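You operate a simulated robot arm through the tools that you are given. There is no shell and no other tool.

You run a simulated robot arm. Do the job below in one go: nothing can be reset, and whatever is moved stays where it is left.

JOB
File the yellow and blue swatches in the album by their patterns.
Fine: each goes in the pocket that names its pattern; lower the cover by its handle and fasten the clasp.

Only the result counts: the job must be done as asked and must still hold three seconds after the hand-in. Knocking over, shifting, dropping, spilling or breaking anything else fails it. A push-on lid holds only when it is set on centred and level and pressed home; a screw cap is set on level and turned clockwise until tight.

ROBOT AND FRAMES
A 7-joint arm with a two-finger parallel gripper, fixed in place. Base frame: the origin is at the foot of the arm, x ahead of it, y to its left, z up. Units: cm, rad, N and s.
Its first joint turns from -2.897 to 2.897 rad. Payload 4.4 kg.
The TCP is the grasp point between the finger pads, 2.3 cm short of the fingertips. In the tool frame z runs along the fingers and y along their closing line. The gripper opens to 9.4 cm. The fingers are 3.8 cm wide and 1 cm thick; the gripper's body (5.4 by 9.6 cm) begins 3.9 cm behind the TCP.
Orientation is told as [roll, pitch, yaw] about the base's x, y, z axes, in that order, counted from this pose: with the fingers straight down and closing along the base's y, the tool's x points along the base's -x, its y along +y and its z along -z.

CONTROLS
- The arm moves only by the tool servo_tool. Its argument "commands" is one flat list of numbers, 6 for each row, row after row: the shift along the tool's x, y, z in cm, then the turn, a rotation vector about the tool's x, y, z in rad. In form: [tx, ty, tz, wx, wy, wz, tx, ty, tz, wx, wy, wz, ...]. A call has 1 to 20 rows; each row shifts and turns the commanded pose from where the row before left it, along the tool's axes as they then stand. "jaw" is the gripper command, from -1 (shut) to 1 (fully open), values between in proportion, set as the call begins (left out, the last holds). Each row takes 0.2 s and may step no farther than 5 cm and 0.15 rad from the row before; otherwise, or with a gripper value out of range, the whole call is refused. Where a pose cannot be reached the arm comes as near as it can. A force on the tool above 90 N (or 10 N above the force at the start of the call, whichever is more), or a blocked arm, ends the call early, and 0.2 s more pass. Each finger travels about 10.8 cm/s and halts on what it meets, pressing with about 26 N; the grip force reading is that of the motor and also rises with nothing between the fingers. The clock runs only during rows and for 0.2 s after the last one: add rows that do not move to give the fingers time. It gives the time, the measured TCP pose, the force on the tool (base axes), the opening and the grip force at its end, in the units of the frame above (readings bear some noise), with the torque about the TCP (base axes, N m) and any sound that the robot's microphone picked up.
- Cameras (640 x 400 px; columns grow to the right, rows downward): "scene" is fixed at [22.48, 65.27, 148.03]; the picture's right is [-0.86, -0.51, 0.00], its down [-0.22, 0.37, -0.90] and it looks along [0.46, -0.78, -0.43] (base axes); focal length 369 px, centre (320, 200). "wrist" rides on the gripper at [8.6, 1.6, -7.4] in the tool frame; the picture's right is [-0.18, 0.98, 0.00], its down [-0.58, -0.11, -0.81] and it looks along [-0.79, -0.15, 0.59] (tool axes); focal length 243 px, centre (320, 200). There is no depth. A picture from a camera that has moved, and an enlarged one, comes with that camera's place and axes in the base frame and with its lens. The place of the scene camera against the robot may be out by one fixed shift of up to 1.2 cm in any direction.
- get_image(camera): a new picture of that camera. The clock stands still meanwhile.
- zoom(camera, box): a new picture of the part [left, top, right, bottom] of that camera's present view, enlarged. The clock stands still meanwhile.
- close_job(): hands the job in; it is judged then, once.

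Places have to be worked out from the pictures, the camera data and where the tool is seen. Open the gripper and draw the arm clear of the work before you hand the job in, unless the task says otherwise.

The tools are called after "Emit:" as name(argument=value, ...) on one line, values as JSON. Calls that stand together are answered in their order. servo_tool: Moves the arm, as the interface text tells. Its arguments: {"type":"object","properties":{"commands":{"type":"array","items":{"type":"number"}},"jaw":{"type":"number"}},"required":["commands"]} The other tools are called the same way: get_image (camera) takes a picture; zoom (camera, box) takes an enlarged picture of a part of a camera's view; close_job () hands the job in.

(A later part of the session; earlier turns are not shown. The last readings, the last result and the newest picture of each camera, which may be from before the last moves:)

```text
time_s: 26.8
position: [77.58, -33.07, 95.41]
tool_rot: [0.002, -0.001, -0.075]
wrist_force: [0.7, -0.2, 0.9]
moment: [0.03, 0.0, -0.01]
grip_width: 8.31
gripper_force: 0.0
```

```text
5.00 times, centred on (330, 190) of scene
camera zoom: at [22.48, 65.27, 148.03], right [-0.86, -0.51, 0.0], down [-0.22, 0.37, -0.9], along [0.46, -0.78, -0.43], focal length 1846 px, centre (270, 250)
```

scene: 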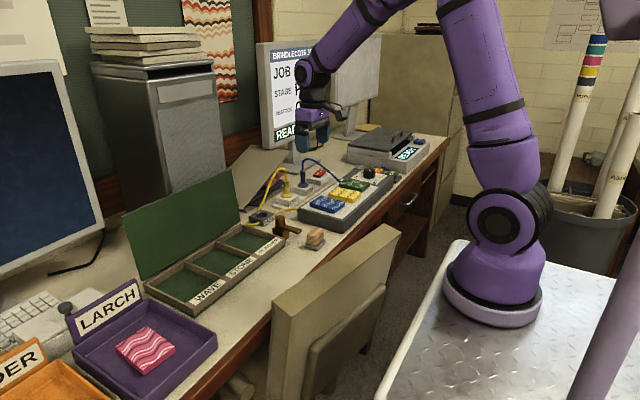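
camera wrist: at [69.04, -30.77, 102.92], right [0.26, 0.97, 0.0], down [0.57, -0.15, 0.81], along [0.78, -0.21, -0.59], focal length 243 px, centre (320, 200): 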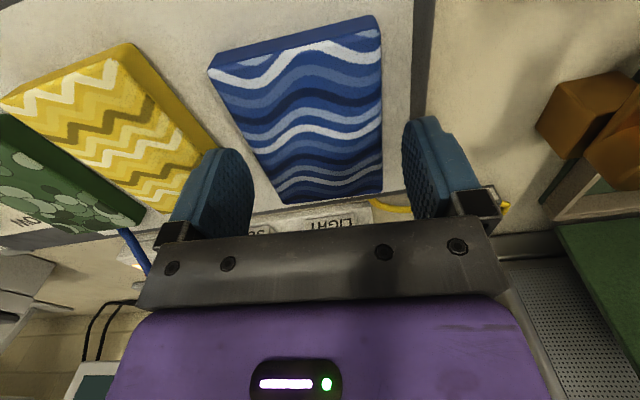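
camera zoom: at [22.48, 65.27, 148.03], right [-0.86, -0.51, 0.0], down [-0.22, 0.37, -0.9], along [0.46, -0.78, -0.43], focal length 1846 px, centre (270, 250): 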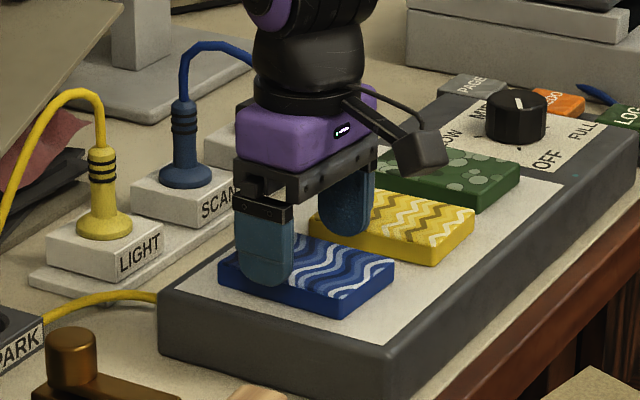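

The measured blue edges are y≈-37.1 and -29.75, so I shift 0.33 cm to -y to centre between blue and yellow, then descend 2 cm.

Emit:
servo_tool(commands=[0, -0.33, 0, 0, 0, 0, 0, 0, 0.7, 0, 0, 0, 0, 0, 0.7, 0, 0, 0, 0, 0, 0.6, 0, 0, 0])

Emit:
get_image(camera="wrist")

Emit:
zoom(camera="scene", box=[280, 150, 380, 230])

```text
time_s: 27.8
position: [77.63, -33.29, 93.49]
tool_rot: [0.001, 0.001, -0.074]
wrist_force: [0.7, 0.1, 1.2]
moment: [-0.02, -0.02, -0.01]
grip_width: 8.29
gripper_force: 0.1
```

```text
taken
camera wrist: at [69.12, -31.04, 100.9], right [0.26, 0.97, 0.0], down [0.57, -0.15, 0.81], along [0.78, -0.21, -0.59], focal length 243 px, centre (320, 200)
```

wrist: 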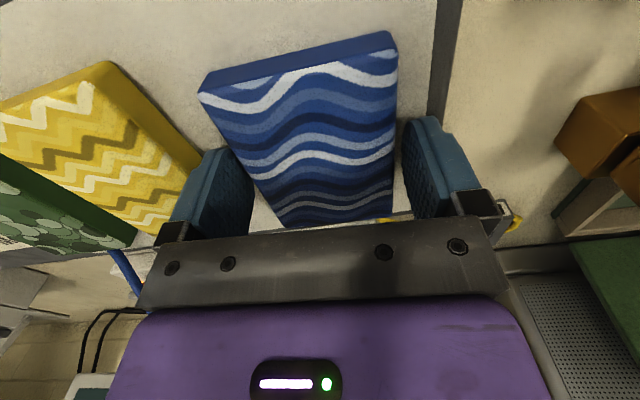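

```text
5.00 times, centred on (330, 190) of scene
camera zoom: at [22.48, 65.27, 148.03], right [-0.86, -0.51, 0.0], down [-0.22, 0.37, -0.9], along [0.46, -0.78, -0.43], focal length 1846 px, centre (270, 250)
```

zoom: 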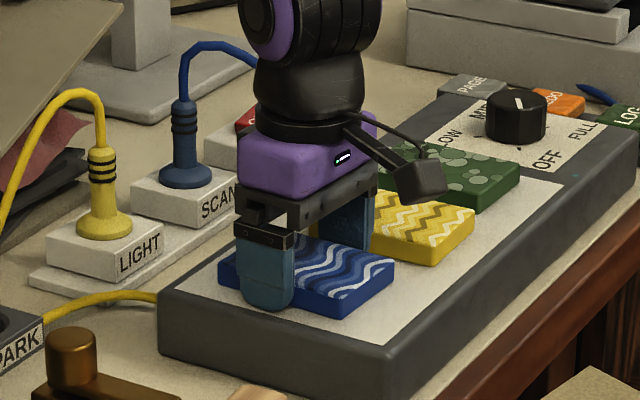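

Both fingers straddle the blue swatch; I close on it.

Emit:
servo_tool(commands=[0, 0, 0, 0, 0, 0, 0, 0, 0, 0, 0, 0, 0, 0, 0, 0, 0, 0], jaw=-1)

Emit:
get_image(camera="wrist")

```text
time_s: 28.6
position: [77.63, -33.18, 93.44]
tool_rot: [-0.001, -0.001, -0.075]
wrist_force: [0.5, -1.5, 0.6]
moment: [-0.04, -0.1, 0.01]
grip_width: 7.09
gripper_force: 26.4
```

```text
taken
camera wrist: at [69.12, -31.05, 100.91], right [0.26, 0.97, 0.0], down [0.57, -0.15, 0.81], along [0.78, -0.21, -0.59], focal length 243 px, centre (320, 200)
```

wrist: 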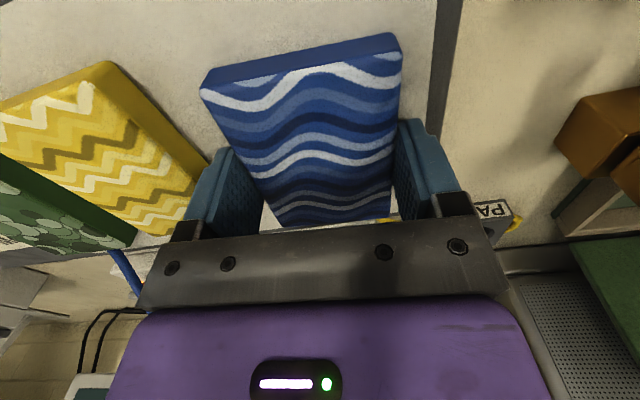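

Grip holds the blue swatch at 7.09 cm. I lift it, first gently, then up to z≈112.

Emit:
servo_tool(commands=[0, 0, -0.4, 0, 0, 0, 0, 0, -0.6, 0, 0, 0, 0, 0, -2, 0, 0, 0, 0, 0, -4, 0, 0, 0, 0, 0, -4, 0, 0, 0, 0, 0, -4, 0, 0, 0, 0, 0, -3.5, 0, 0, 0])

Emit:
get_image(camera="scene")

Emit:
get_image(camera="wrist")

```text
time_s: 30.2
position: [77.73, -33.31, 112.03]
tool_rot: [0.0, 0.001, -0.076]
wrist_force: [0.5, 0.6, -1.4]
moment: [-0.03, 0.04, 0.01]
grip_width: 7.1
gripper_force: 26.1
```

```text
taken
```

scene: 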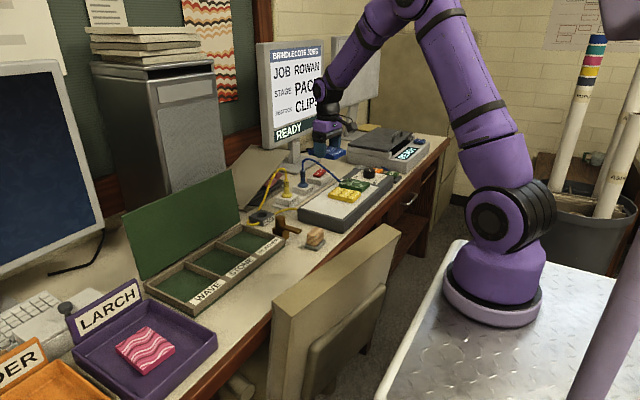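

```text
taken
camera wrist: at [69.3, -31.12, 119.47], right [0.26, 0.97, 0.0], down [0.57, -0.15, 0.81], along [0.78, -0.21, -0.59], focal length 243 px, centre (320, 200)
```

wrist: 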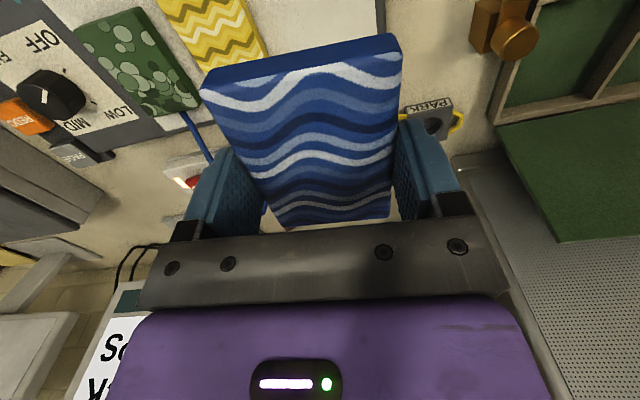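

The blue swatch is held level. I carry it at z≈112 across toward the WAVE pocket (y≈17.5), staying in front of the open cover.

Emit:
servo_tool(commands=[0, 0, 0, 0, 0, -0.075, 0.1, 4.62, 0, 0, 0, 0, 0.1, 4.62, 0, 0, 0, 0, 0.1, 4.62, 0, 0, 0, 0, 0.1, 4.62, 0, 0, 0, 0, 0.1, 4.62, 0, 0, 0, 0, 0.1, 4.62, 0, 0, 0, 0, 0.1, 4.62, 0, 0, 0, 0, 0.1, 4.62, 0, 0, 0, 0, 0.1, 4.62, 0, 0, 0, 0, 0.1, 4.62, 0, 0, 0, 0, 0.1, 4.62, 0, 0, 0, 0])

Emit:
get_image(camera="wrist")

Emit:
get_image(camera="scene")

```text
time_s: 32.8
position: [76.62, 17.5, 111.77]
tool_rot: [0.0, -0.001, -0.002]
wrist_force: [1.0, -0.9, -1.2]
moment: [0.04, 0.01, 0.03]
grip_width: 7.1
gripper_force: 26.1
```

```text
taken
camera wrist: at [67.95, 19.22, 119.21], right [0.19, 0.98, 0.0], down [0.58, -0.11, 0.81], along [0.79, -0.15, -0.59], focal length 243 px, centre (320, 200)
```

wrist: 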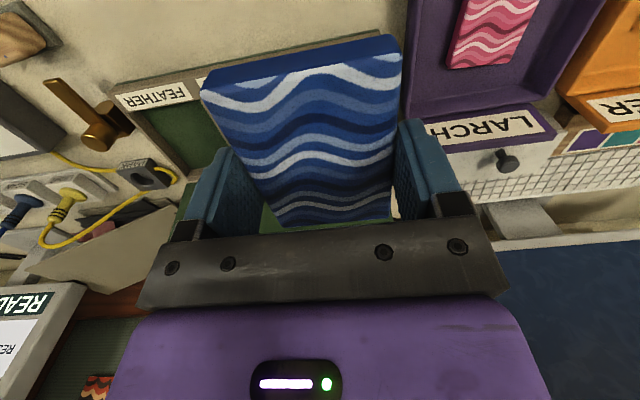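

```text
taken
```

scene: 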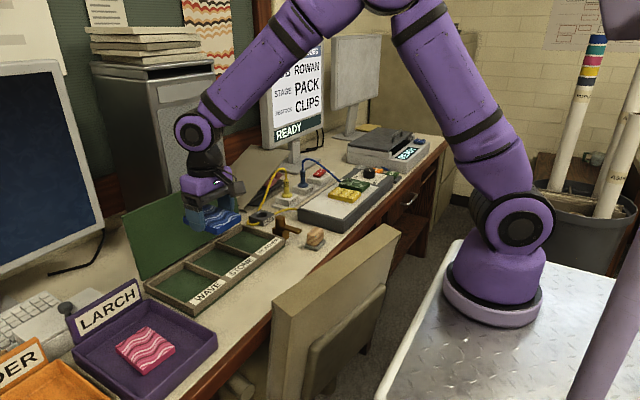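

The held swatch hides the pocket in the wrist view, so I shift back to y≈0 where the WAVE pocket shows beside the gripper, to measure it exactly.

Emit:
servo_tool(commands=[0, -4.4, 0, 0, 0, 0, 0, -4.4, 0, 0, 0, 0, 0, -4.4, 0, 0, 0, 0, 0, -4.4, 0, 0, 0, 0])

Emit:
get_image(camera="wrist")

Emit:
zoom(camera="wrist", box=[380, 20, 620, 170])

Emit:
zoom(camera="scene", box=[130, 190, 300, 320])

```text
time_s: 33.8
position: [76.65, 0.05, 111.96]
tool_rot: [-0.001, 0.002, 0.001]
wrist_force: [0.8, 2.3, -0.6]
moment: [-0.03, -0.02, 0.01]
grip_width: 7.1
gripper_force: 26.0
```

```text
taken
camera wrist: at [67.97, 1.65, 119.33], right [0.18, 0.98, 0.0], down [0.58, -0.11, 0.81], along [0.79, -0.15, -0.59], focal length 243 px, centre (320, 200)
```

wrist: 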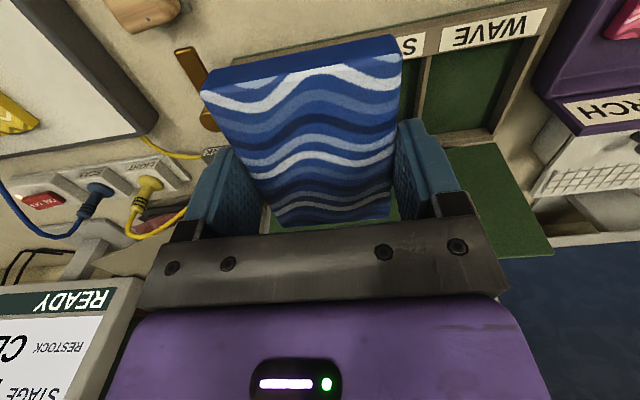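

```text
2.67 times, centred on (500, 95) of wrist
camera zoom: at [67.97, 1.65, 119.33], right [0.18, 0.98, 0.0], down [0.58, -0.11, 0.81], along [0.79, -0.15, -0.59], focal length 647 px, centre (-160, 480)
```

zoom: 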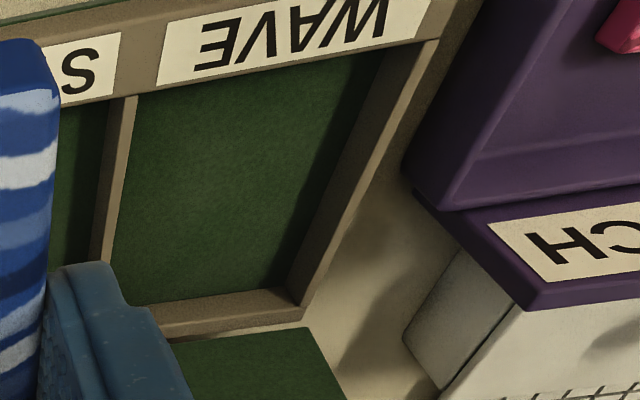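

```text
3.08 times, centred on (215, 255) of scene
camera zoom: at [22.48, 65.27, 148.03], right [-0.86, -0.51, 0.0], down [-0.22, 0.37, -0.9], along [0.46, -0.78, -0.43], focal length 1136 px, centre (643, 31)
```

zoom: 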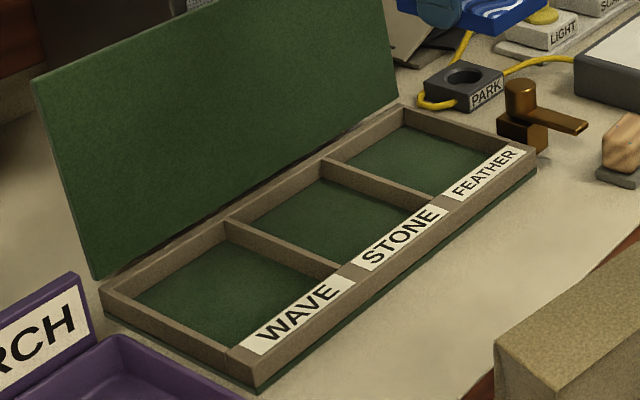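

I zoom further on the pocket's walls to separate the rim from the inner face.

Emit:
zoom(camera="wrist", box=[410, 20, 550, 150])

Emit:
zoom(camera="scene", box=[140, 235, 240, 315])

```text
3.08 times, centred on (480, 85) of wrist
camera zoom: at [67.97, 1.65, 119.33], right [0.18, 0.98, 0.0], down [0.58, -0.11, 0.81], along [0.79, -0.15, -0.59], focal length 746 px, centre (-172, 554)
```

zoom: 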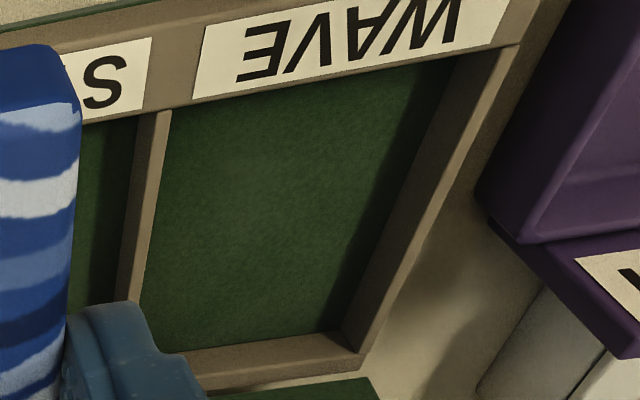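

```text
5.00 times, centred on (190, 275) of scene
camera zoom: at [22.48, 65.27, 148.03], right [-0.86, -0.51, 0.0], down [-0.22, 0.37, -0.9], along [0.46, -0.78, -0.43], focal length 1846 px, centre (970, -175)
```

zoom: 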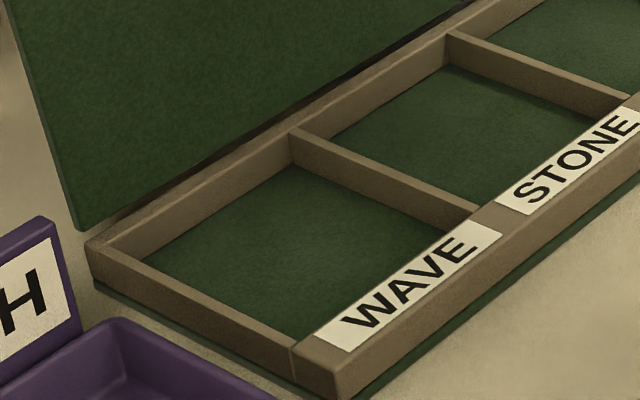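

Measured: WAVE pocket inner y 12.0–23.2, x 82.9–97.1, wall top z≈89.2, floor z≈87.1, so its centre is (90.0, 17.6). I carry the swatch above it and descend to z≈96 for a check.

Emit:
servo_tool(commands=[-2.67, 3.51, 0, 0, 0, 0, -2.67, 3.51, 0, 0, 0, 0, -2.67, 3.51, 0, 0, 0, 0, -2.67, 3.51, 0, 0, 0, 0, -2.67, 3.51, 0, 0, 0, 0, 0, 0, 4, 0, 0, 0, 0, 0, 4, 0, 0, 0, 0, 0, 4, 0, 0, 0, 0, 0, 4, 0, 0, 0])

Emit:
get_image(camera="wrist")

Emit:
zoom(camera="scene", box=[110, 180, 270, 310])

```text
time_s: 35.8
position: [89.96, 17.56, 95.84]
tool_rot: [0.0, 0.0, 0.0]
wrist_force: [1.1, -0.2, -0.2]
moment: [0.02, -0.03, 0.02]
grip_width: 7.08
gripper_force: 26.5
```

```text
taken
camera wrist: at [81.37, 19.27, 103.28], right [0.18, 0.98, 0.0], down [0.58, -0.11, 0.81], along [0.79, -0.15, -0.59], focal length 243 px, centre (320, 200)
```

wrist: 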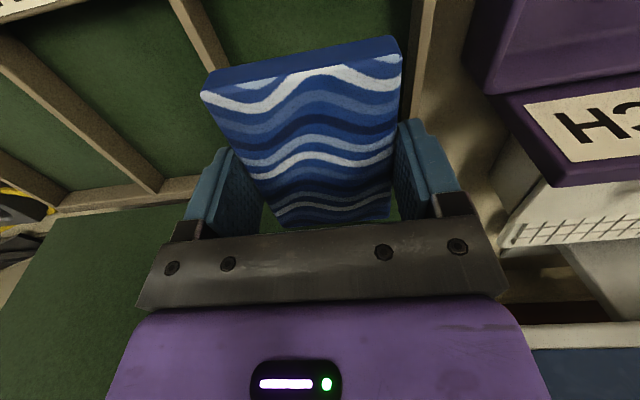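

```text
3.08 times, centred on (190, 245) of scene
camera zoom: at [22.48, 65.27, 148.03], right [-0.86, -0.51, 0.0], down [-0.22, 0.37, -0.9], along [0.46, -0.78, -0.43], focal length 1136 px, centre (720, 62)
```

zoom: 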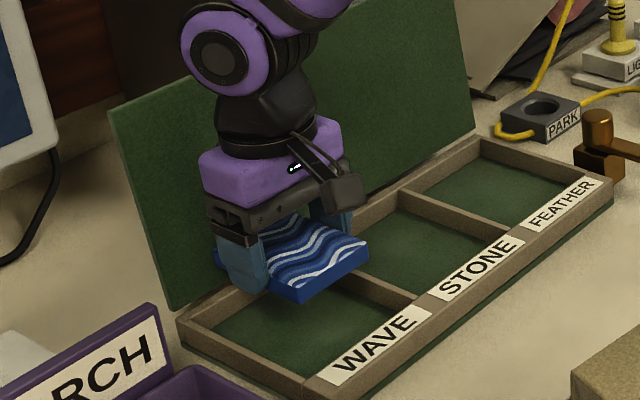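

I check the clearance between swatch and pocket walls with a wrist zoom before lowering.

Emit:
zoom(camera="wrist", box=[140, 0, 300, 100])

Emit:
zoom(camera="wrist", box=[380, 0, 500, 160])

```text
4.00 times, centred on (220, 50) of wrist
camera zoom: at [81.37, 19.27, 103.28], right [0.18, 0.98, 0.0], down [0.58, -0.11, 0.81], along [0.79, -0.15, -0.59], focal length 970 px, centre (720, 800)
```

zoom: 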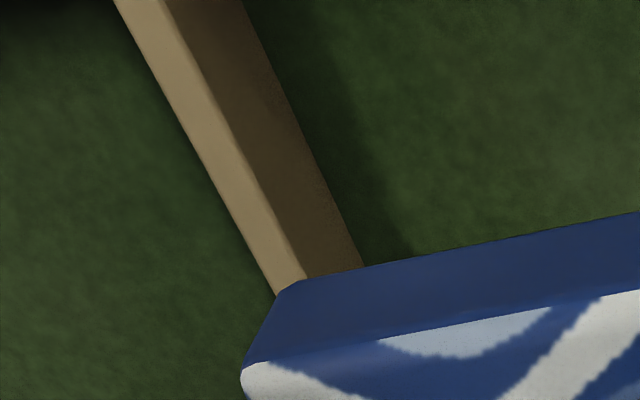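

```text
2.50 times, centred on (440, 80) of wrist
camera zoom: at [81.37, 19.27, 103.28], right [0.18, 0.98, 0.0], down [0.58, -0.11, 0.81], along [0.79, -0.15, -0.59], focal length 606 px, centre (20, 500)
```

zoom: 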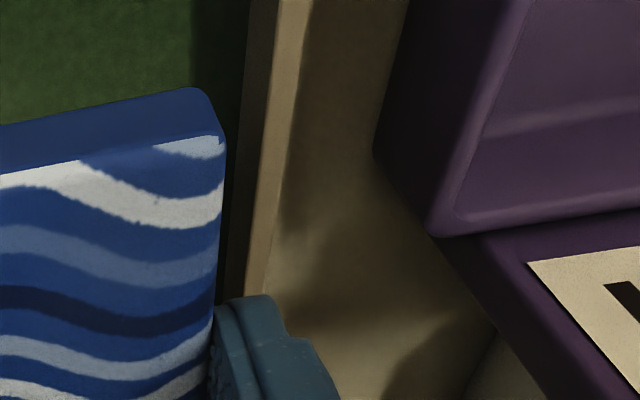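

Clearance is about 1 cm on each side (pocket y≈12.1–23.4, floor z≈86.8). I shift +0.2 in y and lower to TCP z≈89.7.

Emit:
servo_tool(commands=[0, 0.2, 1.5, 0, 0, 0, 0, 0, 1.5, 0, 0, 0, 0, 0, 1.5, 0, 0, 0, 0, 0, 1.0, 0, 0, 0, 0, 0, 0.6, 0, 0, 0])

Emit:
get_image(camera="wrist")

Emit:
zoom(camera="scene", box=[110, 180, 270, 310])

```text
time_s: 37.0
position: [89.91, 17.59, 89.63]
tool_rot: [0.001, 0.001, 0.001]
wrist_force: [0.8, 0.6, 0.4]
moment: [0.0, 0.02, 0.01]
grip_width: 7.13
gripper_force: 26.1
```

```text
taken
camera wrist: at [81.23, 19.28, 97.18], right [0.18, 0.98, 0.0], down [0.58, -0.11, 0.81], along [0.79, -0.15, -0.59], focal length 243 px, centre (320, 200)
```

wrist: 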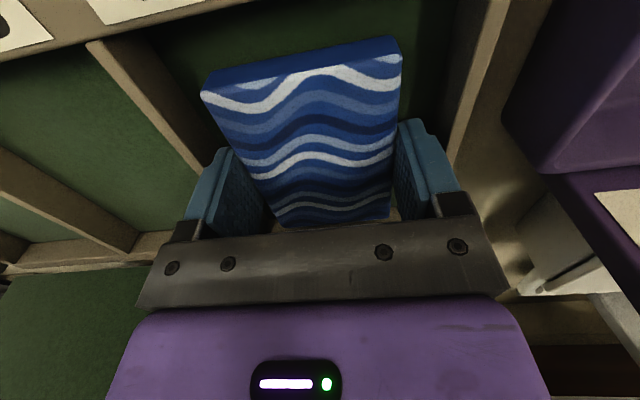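

```text
3.08 times, centred on (190, 245) of scene
camera zoom: at [22.48, 65.27, 148.03], right [-0.86, -0.51, 0.0], down [-0.22, 0.37, -0.9], along [0.46, -0.78, -0.43], focal length 1136 px, centre (720, 62)
```

zoom: 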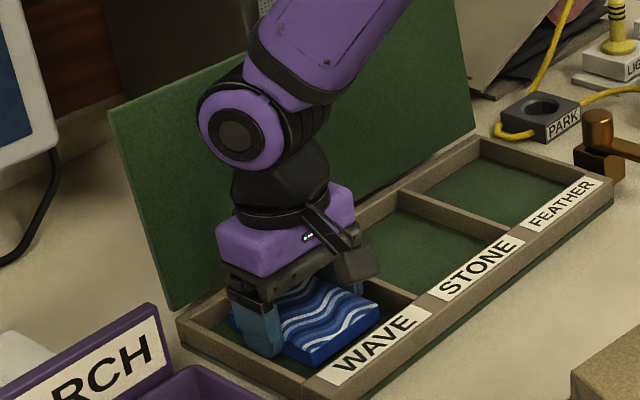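

The swatch is inside the WAVE pocket. I lower in small steps to feel the floor.

Emit:
servo_tool(commands=[0, 0, 0.15, 0, 0, 0, 0, 0, 0.1, 0, 0, 0])

Emit:
servo_tool(commands=[0, 0, 0.1, 0, 0, 0, 0, 0, 0.05, 0, 0, 0])

```text
time_s: 37.6
position: [89.83, 17.71, 89.53]
tool_rot: [0.0, 0.001, 0.001]
wrist_force: [0.2, 0.9, -1.3]
moment: [0.02, 0.0, -0.01]
grip_width: 7.11
gripper_force: 26.1
```

```text
time_s: 38.2
position: [89.99, 17.57, 89.28]
tool_rot: [0.0, -0.001, 0.001]
wrist_force: [-0.2, 1.1, -1.0]
moment: [0.02, -0.01, -0.01]
grip_width: 7.11
gripper_force: 25.5
```

No contact yet; a few more small steps down.

Emit:
servo_tool(commands=[0, 0, 0.1, 0, 0, 0, 0, 0, 0.05, 0, 0, 0])

Emit:
servo_tool(commands=[0, 0, 0.1, 0, 0, 0, 0, 0, 0.05, 0, 0, 0])

Emit:
zoom(camera="wrist", box=[170, 20, 470, 230])

```text
time_s: 38.8
position: [89.93, 17.71, 89.32]
tool_rot: [-0.001, -0.001, 0.0]
wrist_force: [0.9, -0.5, -1.4]
moment: [0.04, -0.01, -0.01]
grip_width: 7.11
gripper_force: 25.7
```

```text
time_s: 39.4
position: [89.71, 17.67, 89.29]
tool_rot: [0.001, -0.002, 0.0]
wrist_force: [-0.9, -0.8, 9.3]
moment: [-0.08, -0.02, -0.03]
grip_width: 7.11
gripper_force: 26.0
```

```text
1.90 times, centred on (320, 125) of wrist
camera zoom: at [81.19, 19.32, 96.69], right [0.18, 0.98, 0.0], down [0.58, -0.11, 0.81], along [0.79, -0.15, -0.59], focal length 462 px, centre (320, 343)
```

zoom: 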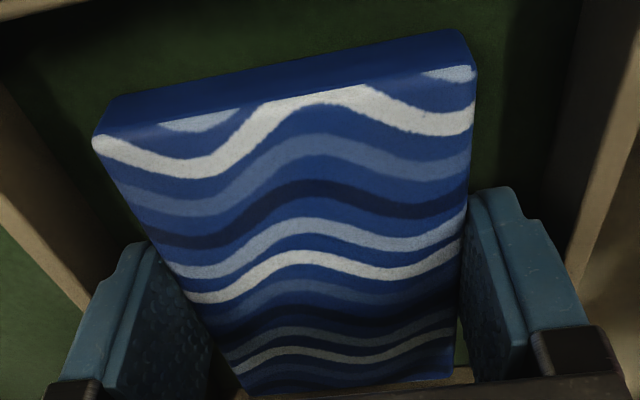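

Contact felt (9 N): the swatch sits on the pocket floor. I release with a small opening and lift straight up.

Emit:
servo_tool(commands=[0, 0, -0.1, 0, 0, 0, 0, 0, 0, 0, 0, 0], jaw=0.7)

Emit:
servo_tool(commands=[0, 0, -0.5, 0, 0, 0, 0, 0, -1.5, 0, 0, 0, 0, 0, -4, 0, 0, 0, 0, 0, -4, 0, 0, 0, 0, 0, -4, 0, 0, 0, 0, 0, -4, 0, 0, 0, 0, 0, -4, 0, 0, 0])

Emit:
get_image(camera="wrist")

Emit:
zoom(camera="scene", box=[110, 180, 310, 320])

```text
time_s: 40.0
position: [89.8, 17.73, 89.23]
tool_rot: [0.0, -0.001, 0.001]
wrist_force: [-0.2, 0.7, 0.4]
moment: [-0.03, 0.03, 0.0]
grip_width: 7.97
gripper_force: 0.1
```

```text
time_s: 41.6
position: [89.76, 17.63, 111.0]
tool_rot: [0.0, 0.001, 0.001]
wrist_force: [0.7, 0.4, 0.1]
moment: [0.02, -0.02, -0.03]
grip_width: 8.02
gripper_force: 0.1
```

```text
taken
camera wrist: at [81.13, 19.18, 118.62], right [0.18, 0.98, 0.0], down [0.58, -0.11, 0.81], along [0.79, -0.15, -0.59], focal length 243 px, centre (320, 200)
```

wrist: 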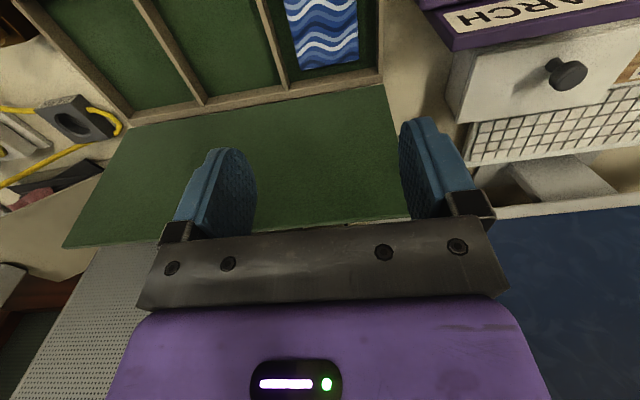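

```text
2.86 times, centred on (210, 250) of scene
camera zoom: at [22.48, 65.27, 148.03], right [-0.86, -0.51, 0.0], down [-0.22, 0.37, -0.9], along [0.46, -0.78, -0.43], focal length 1055 px, centre (634, 57)
```

zoom: 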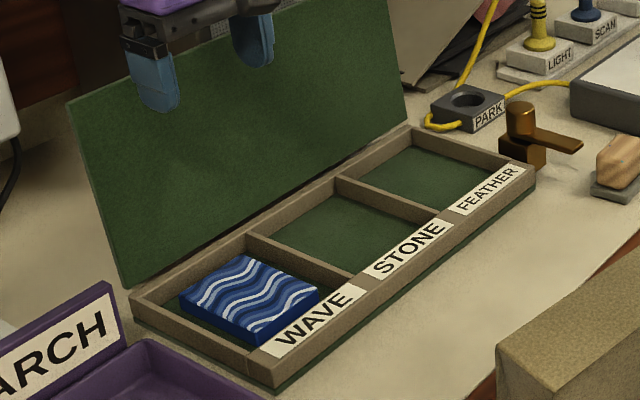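

Blue lies flat in the WAVE pocket and the cover still stands. Now I go over to the yellow swatch for a close view.

Emit:
servo_tool(commands=[1.17, -4.6, 0, 0, 0, 0, 1.17, -4.6, 0, 0, 0, 0, 1.17, -4.6, 0, 0, 0, 0, 1.17, -4.6, 0, 0, 0, 0, 1.17, -4.6, 0, 0, 0, 0, 1.17, -4.6, 0, 0, 0, 0, 1.17, -4.6, 0, 0, 0, 0, 1.17, -4.6, 0, 0, 0, 0, 1.17, -4.6, 0, 0, 0, 0, 1.17, -4.6, 0, 0, 0, 0, 1.17, -4.6, 0, 0, 0, 0, 1.17, -4.6, 0.5, 0, 0, 0])

Emit:
get_image(camera="wrist")

Emit:
zoom(camera="wrist", box=[80, 0, 400, 200])

```text
time_s: 44.2
position: [75.77, -37.54, 110.64]
tool_rot: [-0.001, 0.0, 0.0]
wrist_force: [0.4, 0.6, 0.5]
moment: [-0.05, 0.04, 0.02]
grip_width: 7.98
gripper_force: 0.2
```

```text
taken
camera wrist: at [67.13, -35.91, 118.12], right [0.18, 0.98, 0.0], down [0.58, -0.11, 0.81], along [0.79, -0.15, -0.59], focal length 243 px, centre (320, 200)
```

wrist: 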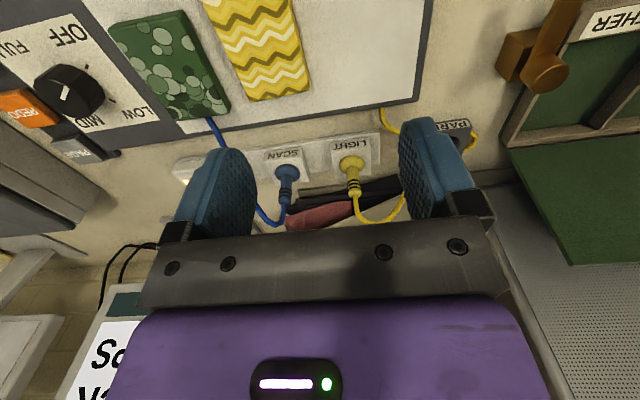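

```text
2.00 times, centred on (240, 100) of wrist
camera zoom: at [67.13, -35.91, 118.12], right [0.18, 0.98, 0.0], down [0.58, -0.11, 0.81], along [0.79, -0.15, -0.59], focal length 485 px, centre (480, 400)
```

zoom: 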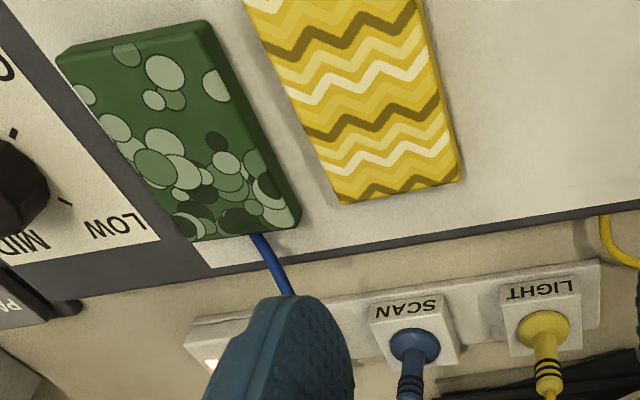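

The yellow swatch is centred near (76.2, -43.1), yaw ≈ +0.04, with about 2.5 cm gap to the green one. I position above it with an 8.3 cm opening, stopping at z≈95.5.

Emit:
servo_tool(commands=[-0.11, -1.39, 3.78, 0, 0, 0, -0.11, -1.39, 3.78, 0, 0, 0, -0.11, -1.39, 3.78, 0, 0, 0, -0.11, -1.39, 3.78, 0, 0, -0.04], jaw=0.766)

Emit:
get_image(camera="wrist")

Emit:
zoom(camera="wrist", box=[160, 20, 460, 220])

Emit:
zoom(camera="scene", box=[290, 140, 390, 220])

```text
time_s: 45.2
position: [76.23, -42.98, 95.83]
tool_rot: [0.0, 0.0, 0.043]
wrist_force: [0.1, 0.3, -0.2]
moment: [0.01, -0.01, -0.01]
grip_width: 8.31
gripper_force: 0.1
```

```text
taken
camera wrist: at [67.54, -41.74, 103.28], right [0.14, 0.99, 0.0], down [0.58, -0.08, 0.81], along [0.8, -0.12, -0.59], focal length 243 px, centre (320, 200)
```

wrist: 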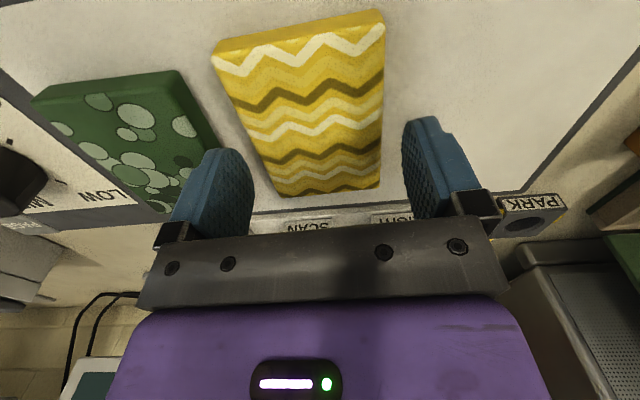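

```text
2.00 times, centred on (310, 120) of wrist
camera zoom: at [67.54, -41.74, 103.28], right [0.14, 0.99, 0.0], down [0.58, -0.08, 0.81], along [0.8, -0.12, -0.59], focal length 485 px, centre (340, 360)
```

zoom: 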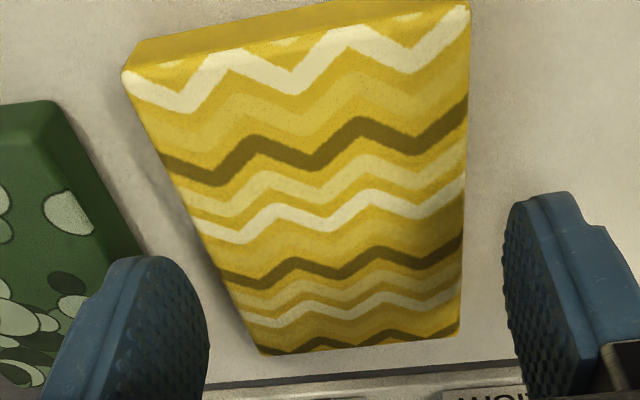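

```text
5.00 times, centred on (340, 180) of scene
camera zoom: at [22.48, 65.27, 148.03], right [-0.86, -0.51, 0.0], down [-0.22, 0.37, -0.9], along [0.46, -0.78, -0.43], focal length 1846 px, centre (220, 300)
```

zoom: 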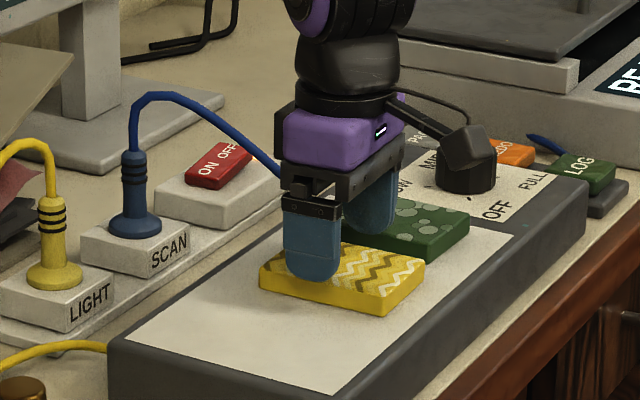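

Yellow corners give centre (76.4, -43.2); I shift -0.2 in y, +0.15 in x, and descend to z≈93.45.

Emit:
servo_tool(commands=[-0.15, -0.2, 0, 0, 0, 0, 0, 0, 0.8, 0, 0, 0, 0, 0, 0.8, 0, 0, 0, 0, 0, 0.7, 0, 0, 0])

Emit:
get_image(camera="wrist")

```text
time_s: 46.2
position: [76.42, -43.29, 93.25]
tool_rot: [-0.002, 0.0, 0.039]
wrist_force: [0.9, 1.0, -0.1]
moment: [-0.02, 0.03, 0.04]
grip_width: 8.32
gripper_force: 0.0
```

```text
taken
camera wrist: at [67.7, -41.98, 100.8], right [0.14, 0.99, 0.0], down [0.59, -0.09, 0.81], along [0.8, -0.12, -0.59], focal length 243 px, centre (320, 200)
```

wrist: 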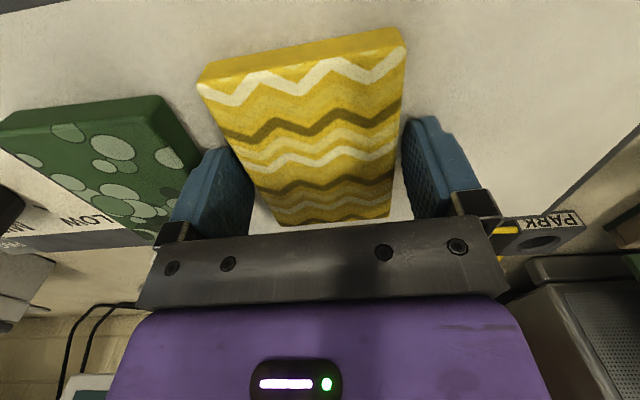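

The yellow swatch lies between the fingers with the green one clear; I close the grip.

Emit:
servo_tool(commands=[0, 0, 0, 0, 0, 0, 0, 0, 0, 0, 0, 0, 0, 0, 0, 0, 0, 0], jaw=-1)

Emit:
servo_tool(commands=[0, 0, -0.4, 0, 0, 0, 0, 0, -0.6, 0, 0, 0, 0, 0, -2, 0, 0, 0, 0, 0, -4, 0, 0, 0, 0, 0, -4, 0, 0, 0, 0, 0, -4, 0, 0, 0, 0, 0, -3.5, 0, 0, 0])

Emit:
get_image(camera="wrist")

Emit:
get_image(camera="scene")

```text
time_s: 47.0
position: [76.42, -43.19, 93.4]
tool_rot: [-0.001, 0.0, 0.039]
wrist_force: [0.8, 0.8, -0.3]
moment: [0.01, 0.06, 0.02]
grip_width: 7.14
gripper_force: 26.1
```

```text
time_s: 48.6
position: [76.44, -43.41, 111.79]
tool_rot: [-0.001, 0.002, 0.041]
wrist_force: [0.2, 0.1, -1.2]
moment: [0.03, 0.01, 0.0]
grip_width: 7.15
gripper_force: 26.0
```

```text
taken
camera wrist: at [67.75, -42.17, 119.31], right [0.14, 0.99, 0.0], down [0.59, -0.09, 0.81], along [0.8, -0.12, -0.59], focal length 243 px, centre (320, 200)
```

wrist: 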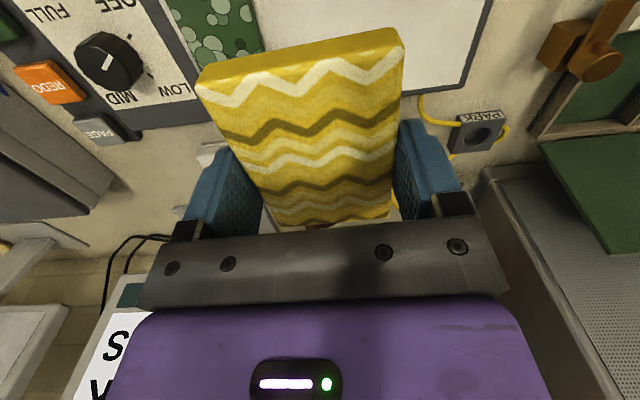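

```text
taken
```

scene: 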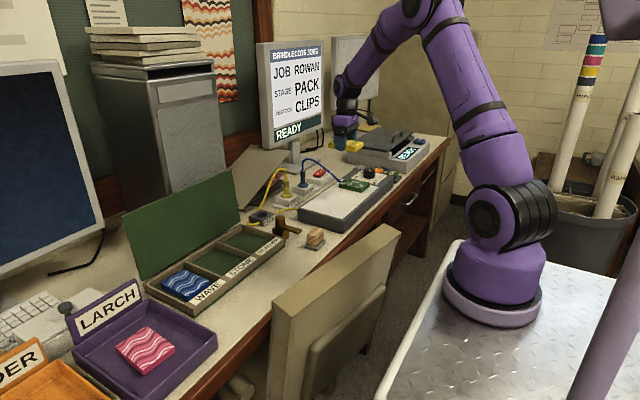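

Yellow is held level (7.15 cm). I square up the yaw and move to y≈-22, where the FEATHER pocket is visible beside the gripper.

Emit:
servo_tool(commands=[0, 0, 0, 0, 0, 0.041, 0, 4.28, 0, 0, 0, 0, 0, 4.28, 0, 0, 0, 0, 0, 4.28, 0, 0, 0, 0, 0, 4.28, 0, 0, 0, 0, 0, 4.28, 0, 0, 0, 0])

Emit:
get_image(camera="wrist")

Emit:
zoom(camera="wrist", box=[400, 0, 600, 160])

```text
time_s: 50.0
position: [76.48, -21.88, 111.75]
tool_rot: [0.001, 0.0, -0.002]
wrist_force: [0.1, 0.4, -0.7]
moment: [0.05, 0.0, -0.01]
grip_width: 7.14
gripper_force: 25.9
```

```text
taken
camera wrist: at [67.86, -20.25, 119.2], right [0.19, 0.98, 0.0], down [0.58, -0.11, 0.81], along [0.79, -0.15, -0.59], focal length 243 px, centre (320, 200)
```

wrist: 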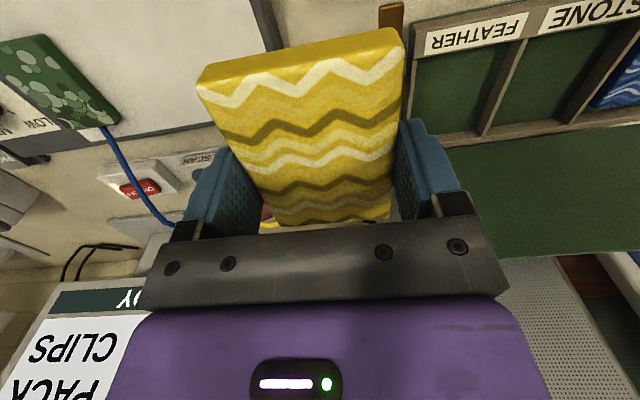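

```text
2.50 times, centred on (500, 80) of wrist
camera zoom: at [67.86, -20.25, 119.2], right [0.19, 0.98, 0.0], down [0.58, -0.11, 0.81], along [0.79, -0.15, -0.59], focal length 606 px, centre (-130, 500)
```

zoom: 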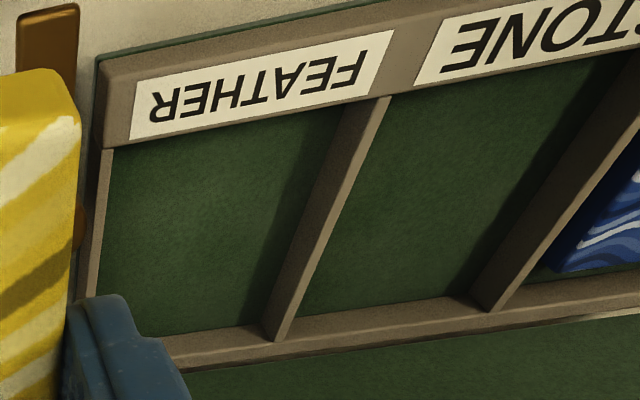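

FEATHER pocket spans y≈-11.5 to -0.3, centre ≈ -5.9. I carry the yellow swatch over (90.0, -5.9) and descend to z≈95.8.

Emit:
servo_tool(commands=[-2.7, 3.2, 0, 0, 0, 0, -2.7, 3.2, 0, 0, 0, 0, -2.7, 3.2, 0, 0, 0, 0, -2.7, 3.2, 0, 0, 0, 0, -2.7, 3.2, 0, 0, 0, 0, 0, 0, 4, 0, 0, 0, 0, 0, 4, 0, 0, 0, 0, 0, 4, 0, 0, 0, 0, 0, 4, 0, 0, 0])

Emit:
get_image(camera="wrist")

Emit:
zoom(camera="scene", box=[150, 160, 310, 290])

```text
time_s: 52.0
position: [89.87, -5.88, 95.88]
tool_rot: [-0.001, 0.001, -0.001]
wrist_force: [-1.0, -0.4, 0.7]
moment: [-0.01, 0.0, -0.01]
grip_width: 7.15
gripper_force: 25.8
```

```text
taken
camera wrist: at [81.13, -4.28, 103.4], right [0.18, 0.98, 0.0], down [0.58, -0.11, 0.81], along [0.79, -0.15, -0.59], focal length 243 px, centre (320, 200)
```

wrist: 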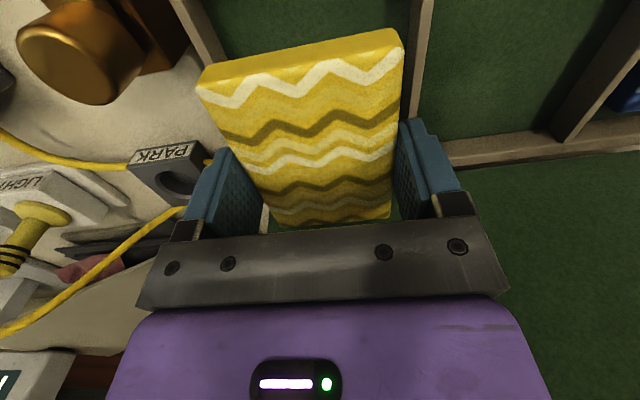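

```text
3.08 times, centred on (230, 225) of scene
camera zoom: at [22.48, 65.27, 148.03], right [-0.86, -0.51, 0.0], down [-0.22, 0.37, -0.9], along [0.46, -0.78, -0.43], focal length 1136 px, centre (597, 123)
```

zoom: 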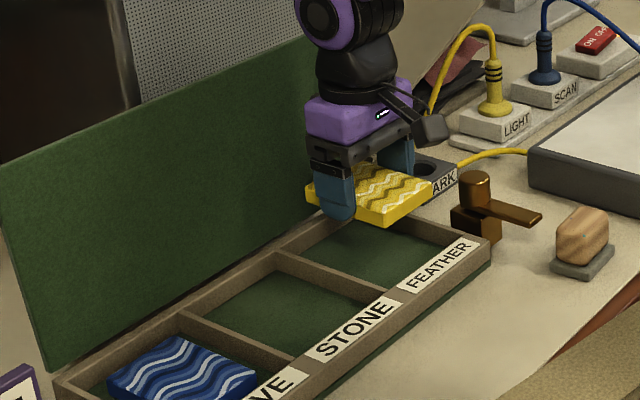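

I verify the wall clearances with a zoom before lowering.

Emit:
zoom(camera="wrist", box=[140, 0, 300, 100])

Emit:
zoom(camera="wrist", box=[340, 0, 500, 100])

```text
4.00 times, centred on (220, 50) of wrist
camera zoom: at [81.13, -4.28, 103.4], right [0.18, 0.98, 0.0], down [0.58, -0.11, 0.81], along [0.79, -0.15, -0.59], focal length 970 px, centre (720, 800)
```

zoom: 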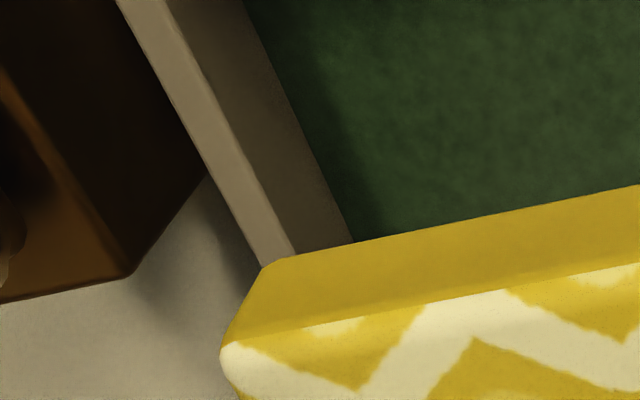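

```text
4.00 times, centred on (420, 50) of wrist
camera zoom: at [81.13, -4.28, 103.4], right [0.18, 0.98, 0.0], down [0.58, -0.11, 0.81], along [0.79, -0.15, -0.59], focal length 970 px, centre (-80, 800)
```

zoom: 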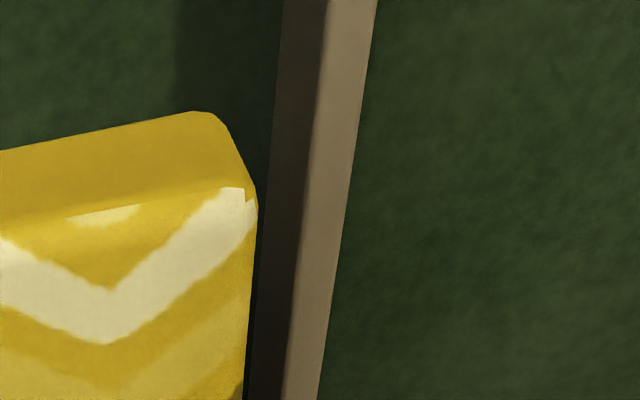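

The geometry matches the WAVE case exactly. I lower the yellow swatch into the FEATHER pocket.

Emit:
servo_tool(commands=[0, 0.1, 1.5, 0, 0, 0, 0, 0, 1.5, 0, 0, 0, 0, 0, 1.5, 0, 0, 0, 0, 0, 1.0, 0, 0, 0, 0, 0, 0.6, 0, 0, 0])

Emit:
servo_tool(commands=[0, 0, 0.15, 0, 0, 0, 0, 0, 0.15, 0, 0, 0, 0, 0, 0.1, 0, 0, 0])

Emit:
get_image(camera="wrist")

```text
time_s: 53.2
position: [89.92, -5.83, 89.64]
tool_rot: [0.0, 0.0, -0.002]
wrist_force: [-0.2, -0.1, 0.5]
moment: [0.02, 0.01, 0.03]
grip_width: 7.12
gripper_force: 26.2
```

```text
time_s: 54.0
position: [89.91, -5.77, 89.37]
tool_rot: [0.0, 0.0, -0.002]
wrist_force: [-0.2, -0.4, -1.0]
moment: [-0.01, 0.0, 0.02]
grip_width: 7.16
gripper_force: 25.9
```

```text
taken
camera wrist: at [81.27, -4.18, 96.79], right [0.18, 0.98, 0.0], down [0.58, -0.11, 0.81], along [0.79, -0.15, -0.59], focal length 243 px, centre (320, 200)
```

wrist: 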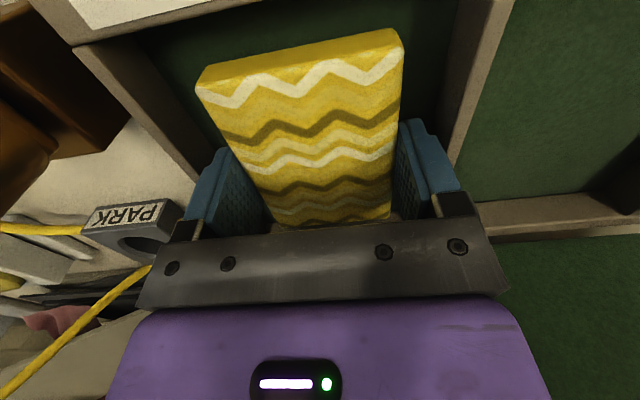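

It is inside the pocket; a little more down until contact.

Emit:
servo_tool(commands=[0, 0, 0.1, 0, 0, 0, 0, 0, 0.05, 0, 0, 0])

Emit:
servo_tool(commands=[0, 0, 0.1, 0, 0, 0, 0, 0, 0.05, 0, 0, 0])

```text
time_s: 54.6
position: [89.95, -5.85, 89.1]
tool_rot: [0.0, -0.001, -0.001]
wrist_force: [-1.3, -0.2, -0.5]
moment: [0.03, 0.01, 0.02]
grip_width: 7.14
gripper_force: 25.8
```

```text
time_s: 55.2
position: [89.89, -5.73, 89.17]
tool_rot: [0.0, -0.004, -0.001]
wrist_force: [1.9, 1.8, 8.9]
moment: [-0.07, 0.3, -0.05]
grip_width: 7.14
gripper_force: 25.9
```

Contact felt (9 N). I release and lift straight up.

Emit:
servo_tool(commands=[0, 0, -0.1, 0, 0, 0, 0, 0, 0, 0, 0, 0], jaw=0.7)

Emit:
servo_tool(commands=[0, 0, -0.5, 0, 0, 0, 0, 0, -1.5, 0, 0, 0, 0, 0, -4, 0, 0, 0, 0, 0, -4, 0, 0, 0, 0, 0, -4, 0, 0, 0, 0, 0, -4, 0, 0, 0, 0, 0, -4, 0, 0, 0])

Emit:
get_image(camera="wrist")

Emit:
zoom(camera="scene", box=[110, 170, 310, 310])

```text
time_s: 55.8
position: [89.85, -5.84, 89.09]
tool_rot: [-0.001, -0.001, -0.003]
wrist_force: [2.5, -1.3, 2.8]
moment: [0.13, -0.08, -0.1]
grip_width: 7.98
gripper_force: 0.1
```

```text
time_s: 57.4
position: [89.98, -5.79, 111.06]
tool_rot: [0.0, 0.003, -0.001]
wrist_force: [0.4, -0.3, -0.2]
moment: [0.02, 0.01, -0.03]
grip_width: 8.0
gripper_force: 0.0
```

```text
taken
camera wrist: at [81.35, -4.17, 118.62], right [0.19, 0.98, 0.0], down [0.58, -0.11, 0.81], along [0.79, -0.15, -0.59], focal length 243 px, centre (320, 200)
```

wrist: 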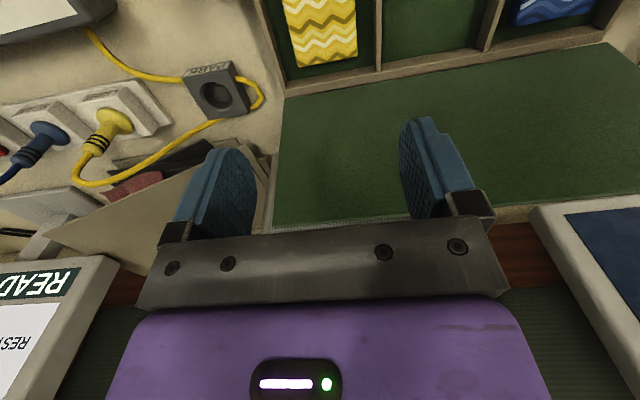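

```text
2.86 times, centred on (210, 240) of scene
camera zoom: at [22.48, 65.27, 148.03], right [-0.86, -0.51, 0.0], down [-0.22, 0.37, -0.9], along [0.46, -0.78, -0.43], focal length 1055 px, centre (634, 86)
```

zoom: 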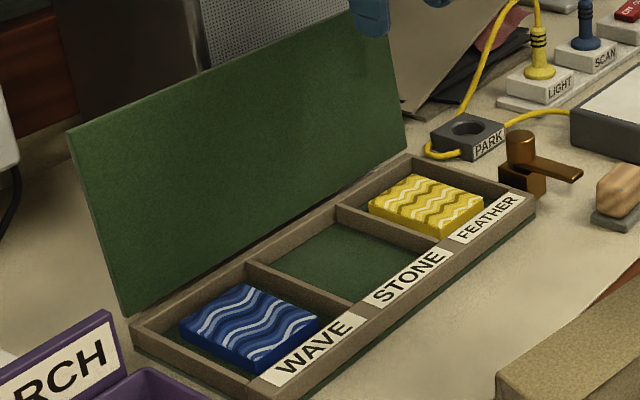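

Both swatches lie flat in their proper pockets. Next I close the cover: I go up and back, turn the gripper to close along x again, and set the jaw to ~2.65 cm.

Emit:
servo_tool(commands=[2, 3.02, -1.6, 0, 0, 0, 2, 3.02, -1.6, 0, 0, 0, 2, 3.02, -1.6, 0, 0, 0, 2, 3.02, -1.6, 0, 0, 0, 2, 3.02, -1.6, 0, 0, 0, 0, 0, 0, 0, 0, 0.15, 0, 0, 0, 0, 0, 0.15, 0, 0, 0, 0, 0, 0.15, 0, 0, 0, 0, 0, 0.15, 0, 0, 0, 0, 0, 0.15, 0, 0, 0, 0, 0, 0.15, 0, 0, 0, 0, 0, 0.15, 0, 0, 0, 0, 0, 0.15, 0, 0, 0, 0, 0, 0.15, 0, 0, 0, 0, 0, 0.15, 0, 0, 0, 0, 0, 0.0708], jaw=-0.44)

Emit:
get_image(camera="wrist")

Emit:
get_image(camera="scene")

```text
time_s: 60.8
position: [80.1, 9.2, 119.16]
tool_rot: [-0.001, 0.0, -1.573]
wrist_force: [0.8, -0.3, -0.9]
moment: [0.01, 0.02, 0.0]
grip_width: 2.62
gripper_force: 0.1
```

```text
taken
camera wrist: at [81.63, 17.96, 126.55], right [0.98, -0.19, 0.0], down [-0.11, -0.58, 0.81], along [-0.15, -0.79, -0.59], focal length 243 px, centre (320, 200)
```

wrist: 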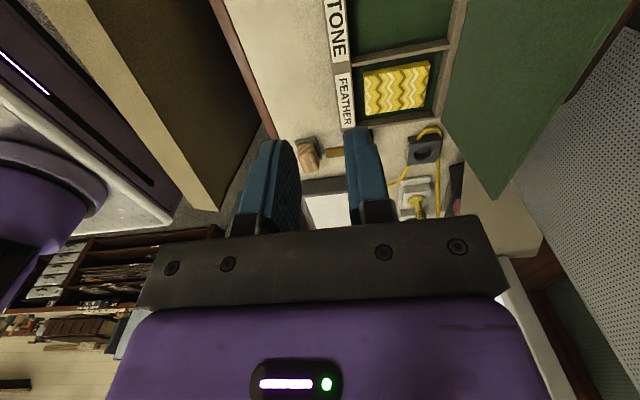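

```text
taken
```

scene: 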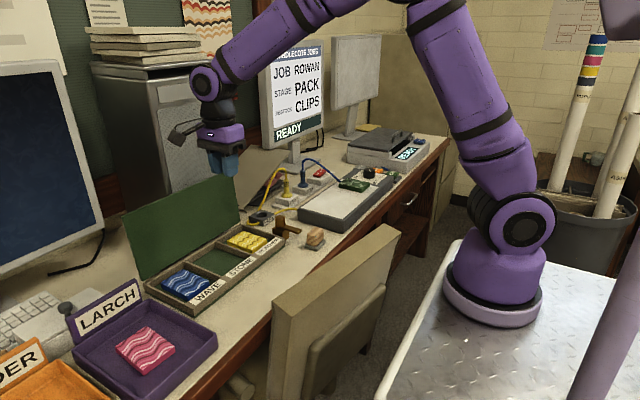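

Now I move over the top edge of the cover to the former retreat pose (103.3, 9.3, 119) with a slight tilt.

Emit:
servo_tool(commands=[0.02, 3.87, 0, 0, 0, 0, 0.02, 3.87, 0, 0, 0, 0, 0.02, 3.87, 0, 0, 0, 0, 0.02, 3.87, 0, 0, 0, 0, 0.02, 3.87, 0, 0, 0, 0, 0, 3.85, 0, -0.1, 0, 0])

Emit:
get_image(camera="wrist")

Emit:
get_image(camera="scene")

```text
time_s: 62.2
position: [102.94, 9.3, 119.14]
tool_rot: [0.101, -0.002, -1.572]
wrist_force: [1.0, -0.2, 0.8]
moment: [-0.03, 0.01, 0.0]
grip_width: 2.65
gripper_force: 0.0
```

```text
taken
camera wrist: at [103.83, 17.87, 126.8], right [0.98, -0.18, 0.1], down [-0.19, -0.58, 0.79], along [-0.09, -0.79, -0.6], focal length 243 px, centre (320, 200)
```

wrist: 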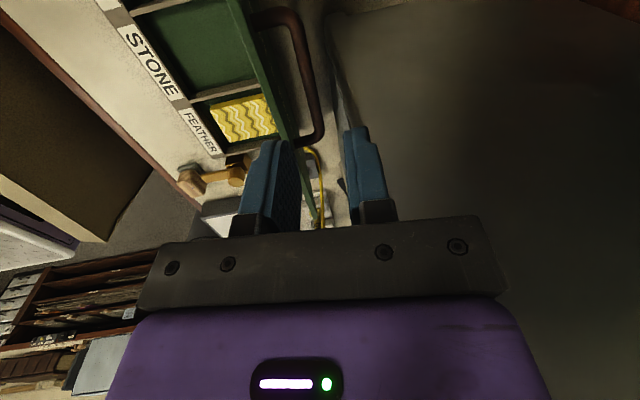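

```text
taken
```

scene: 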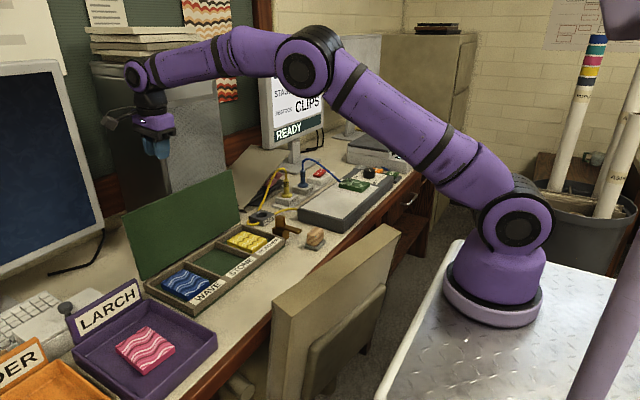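

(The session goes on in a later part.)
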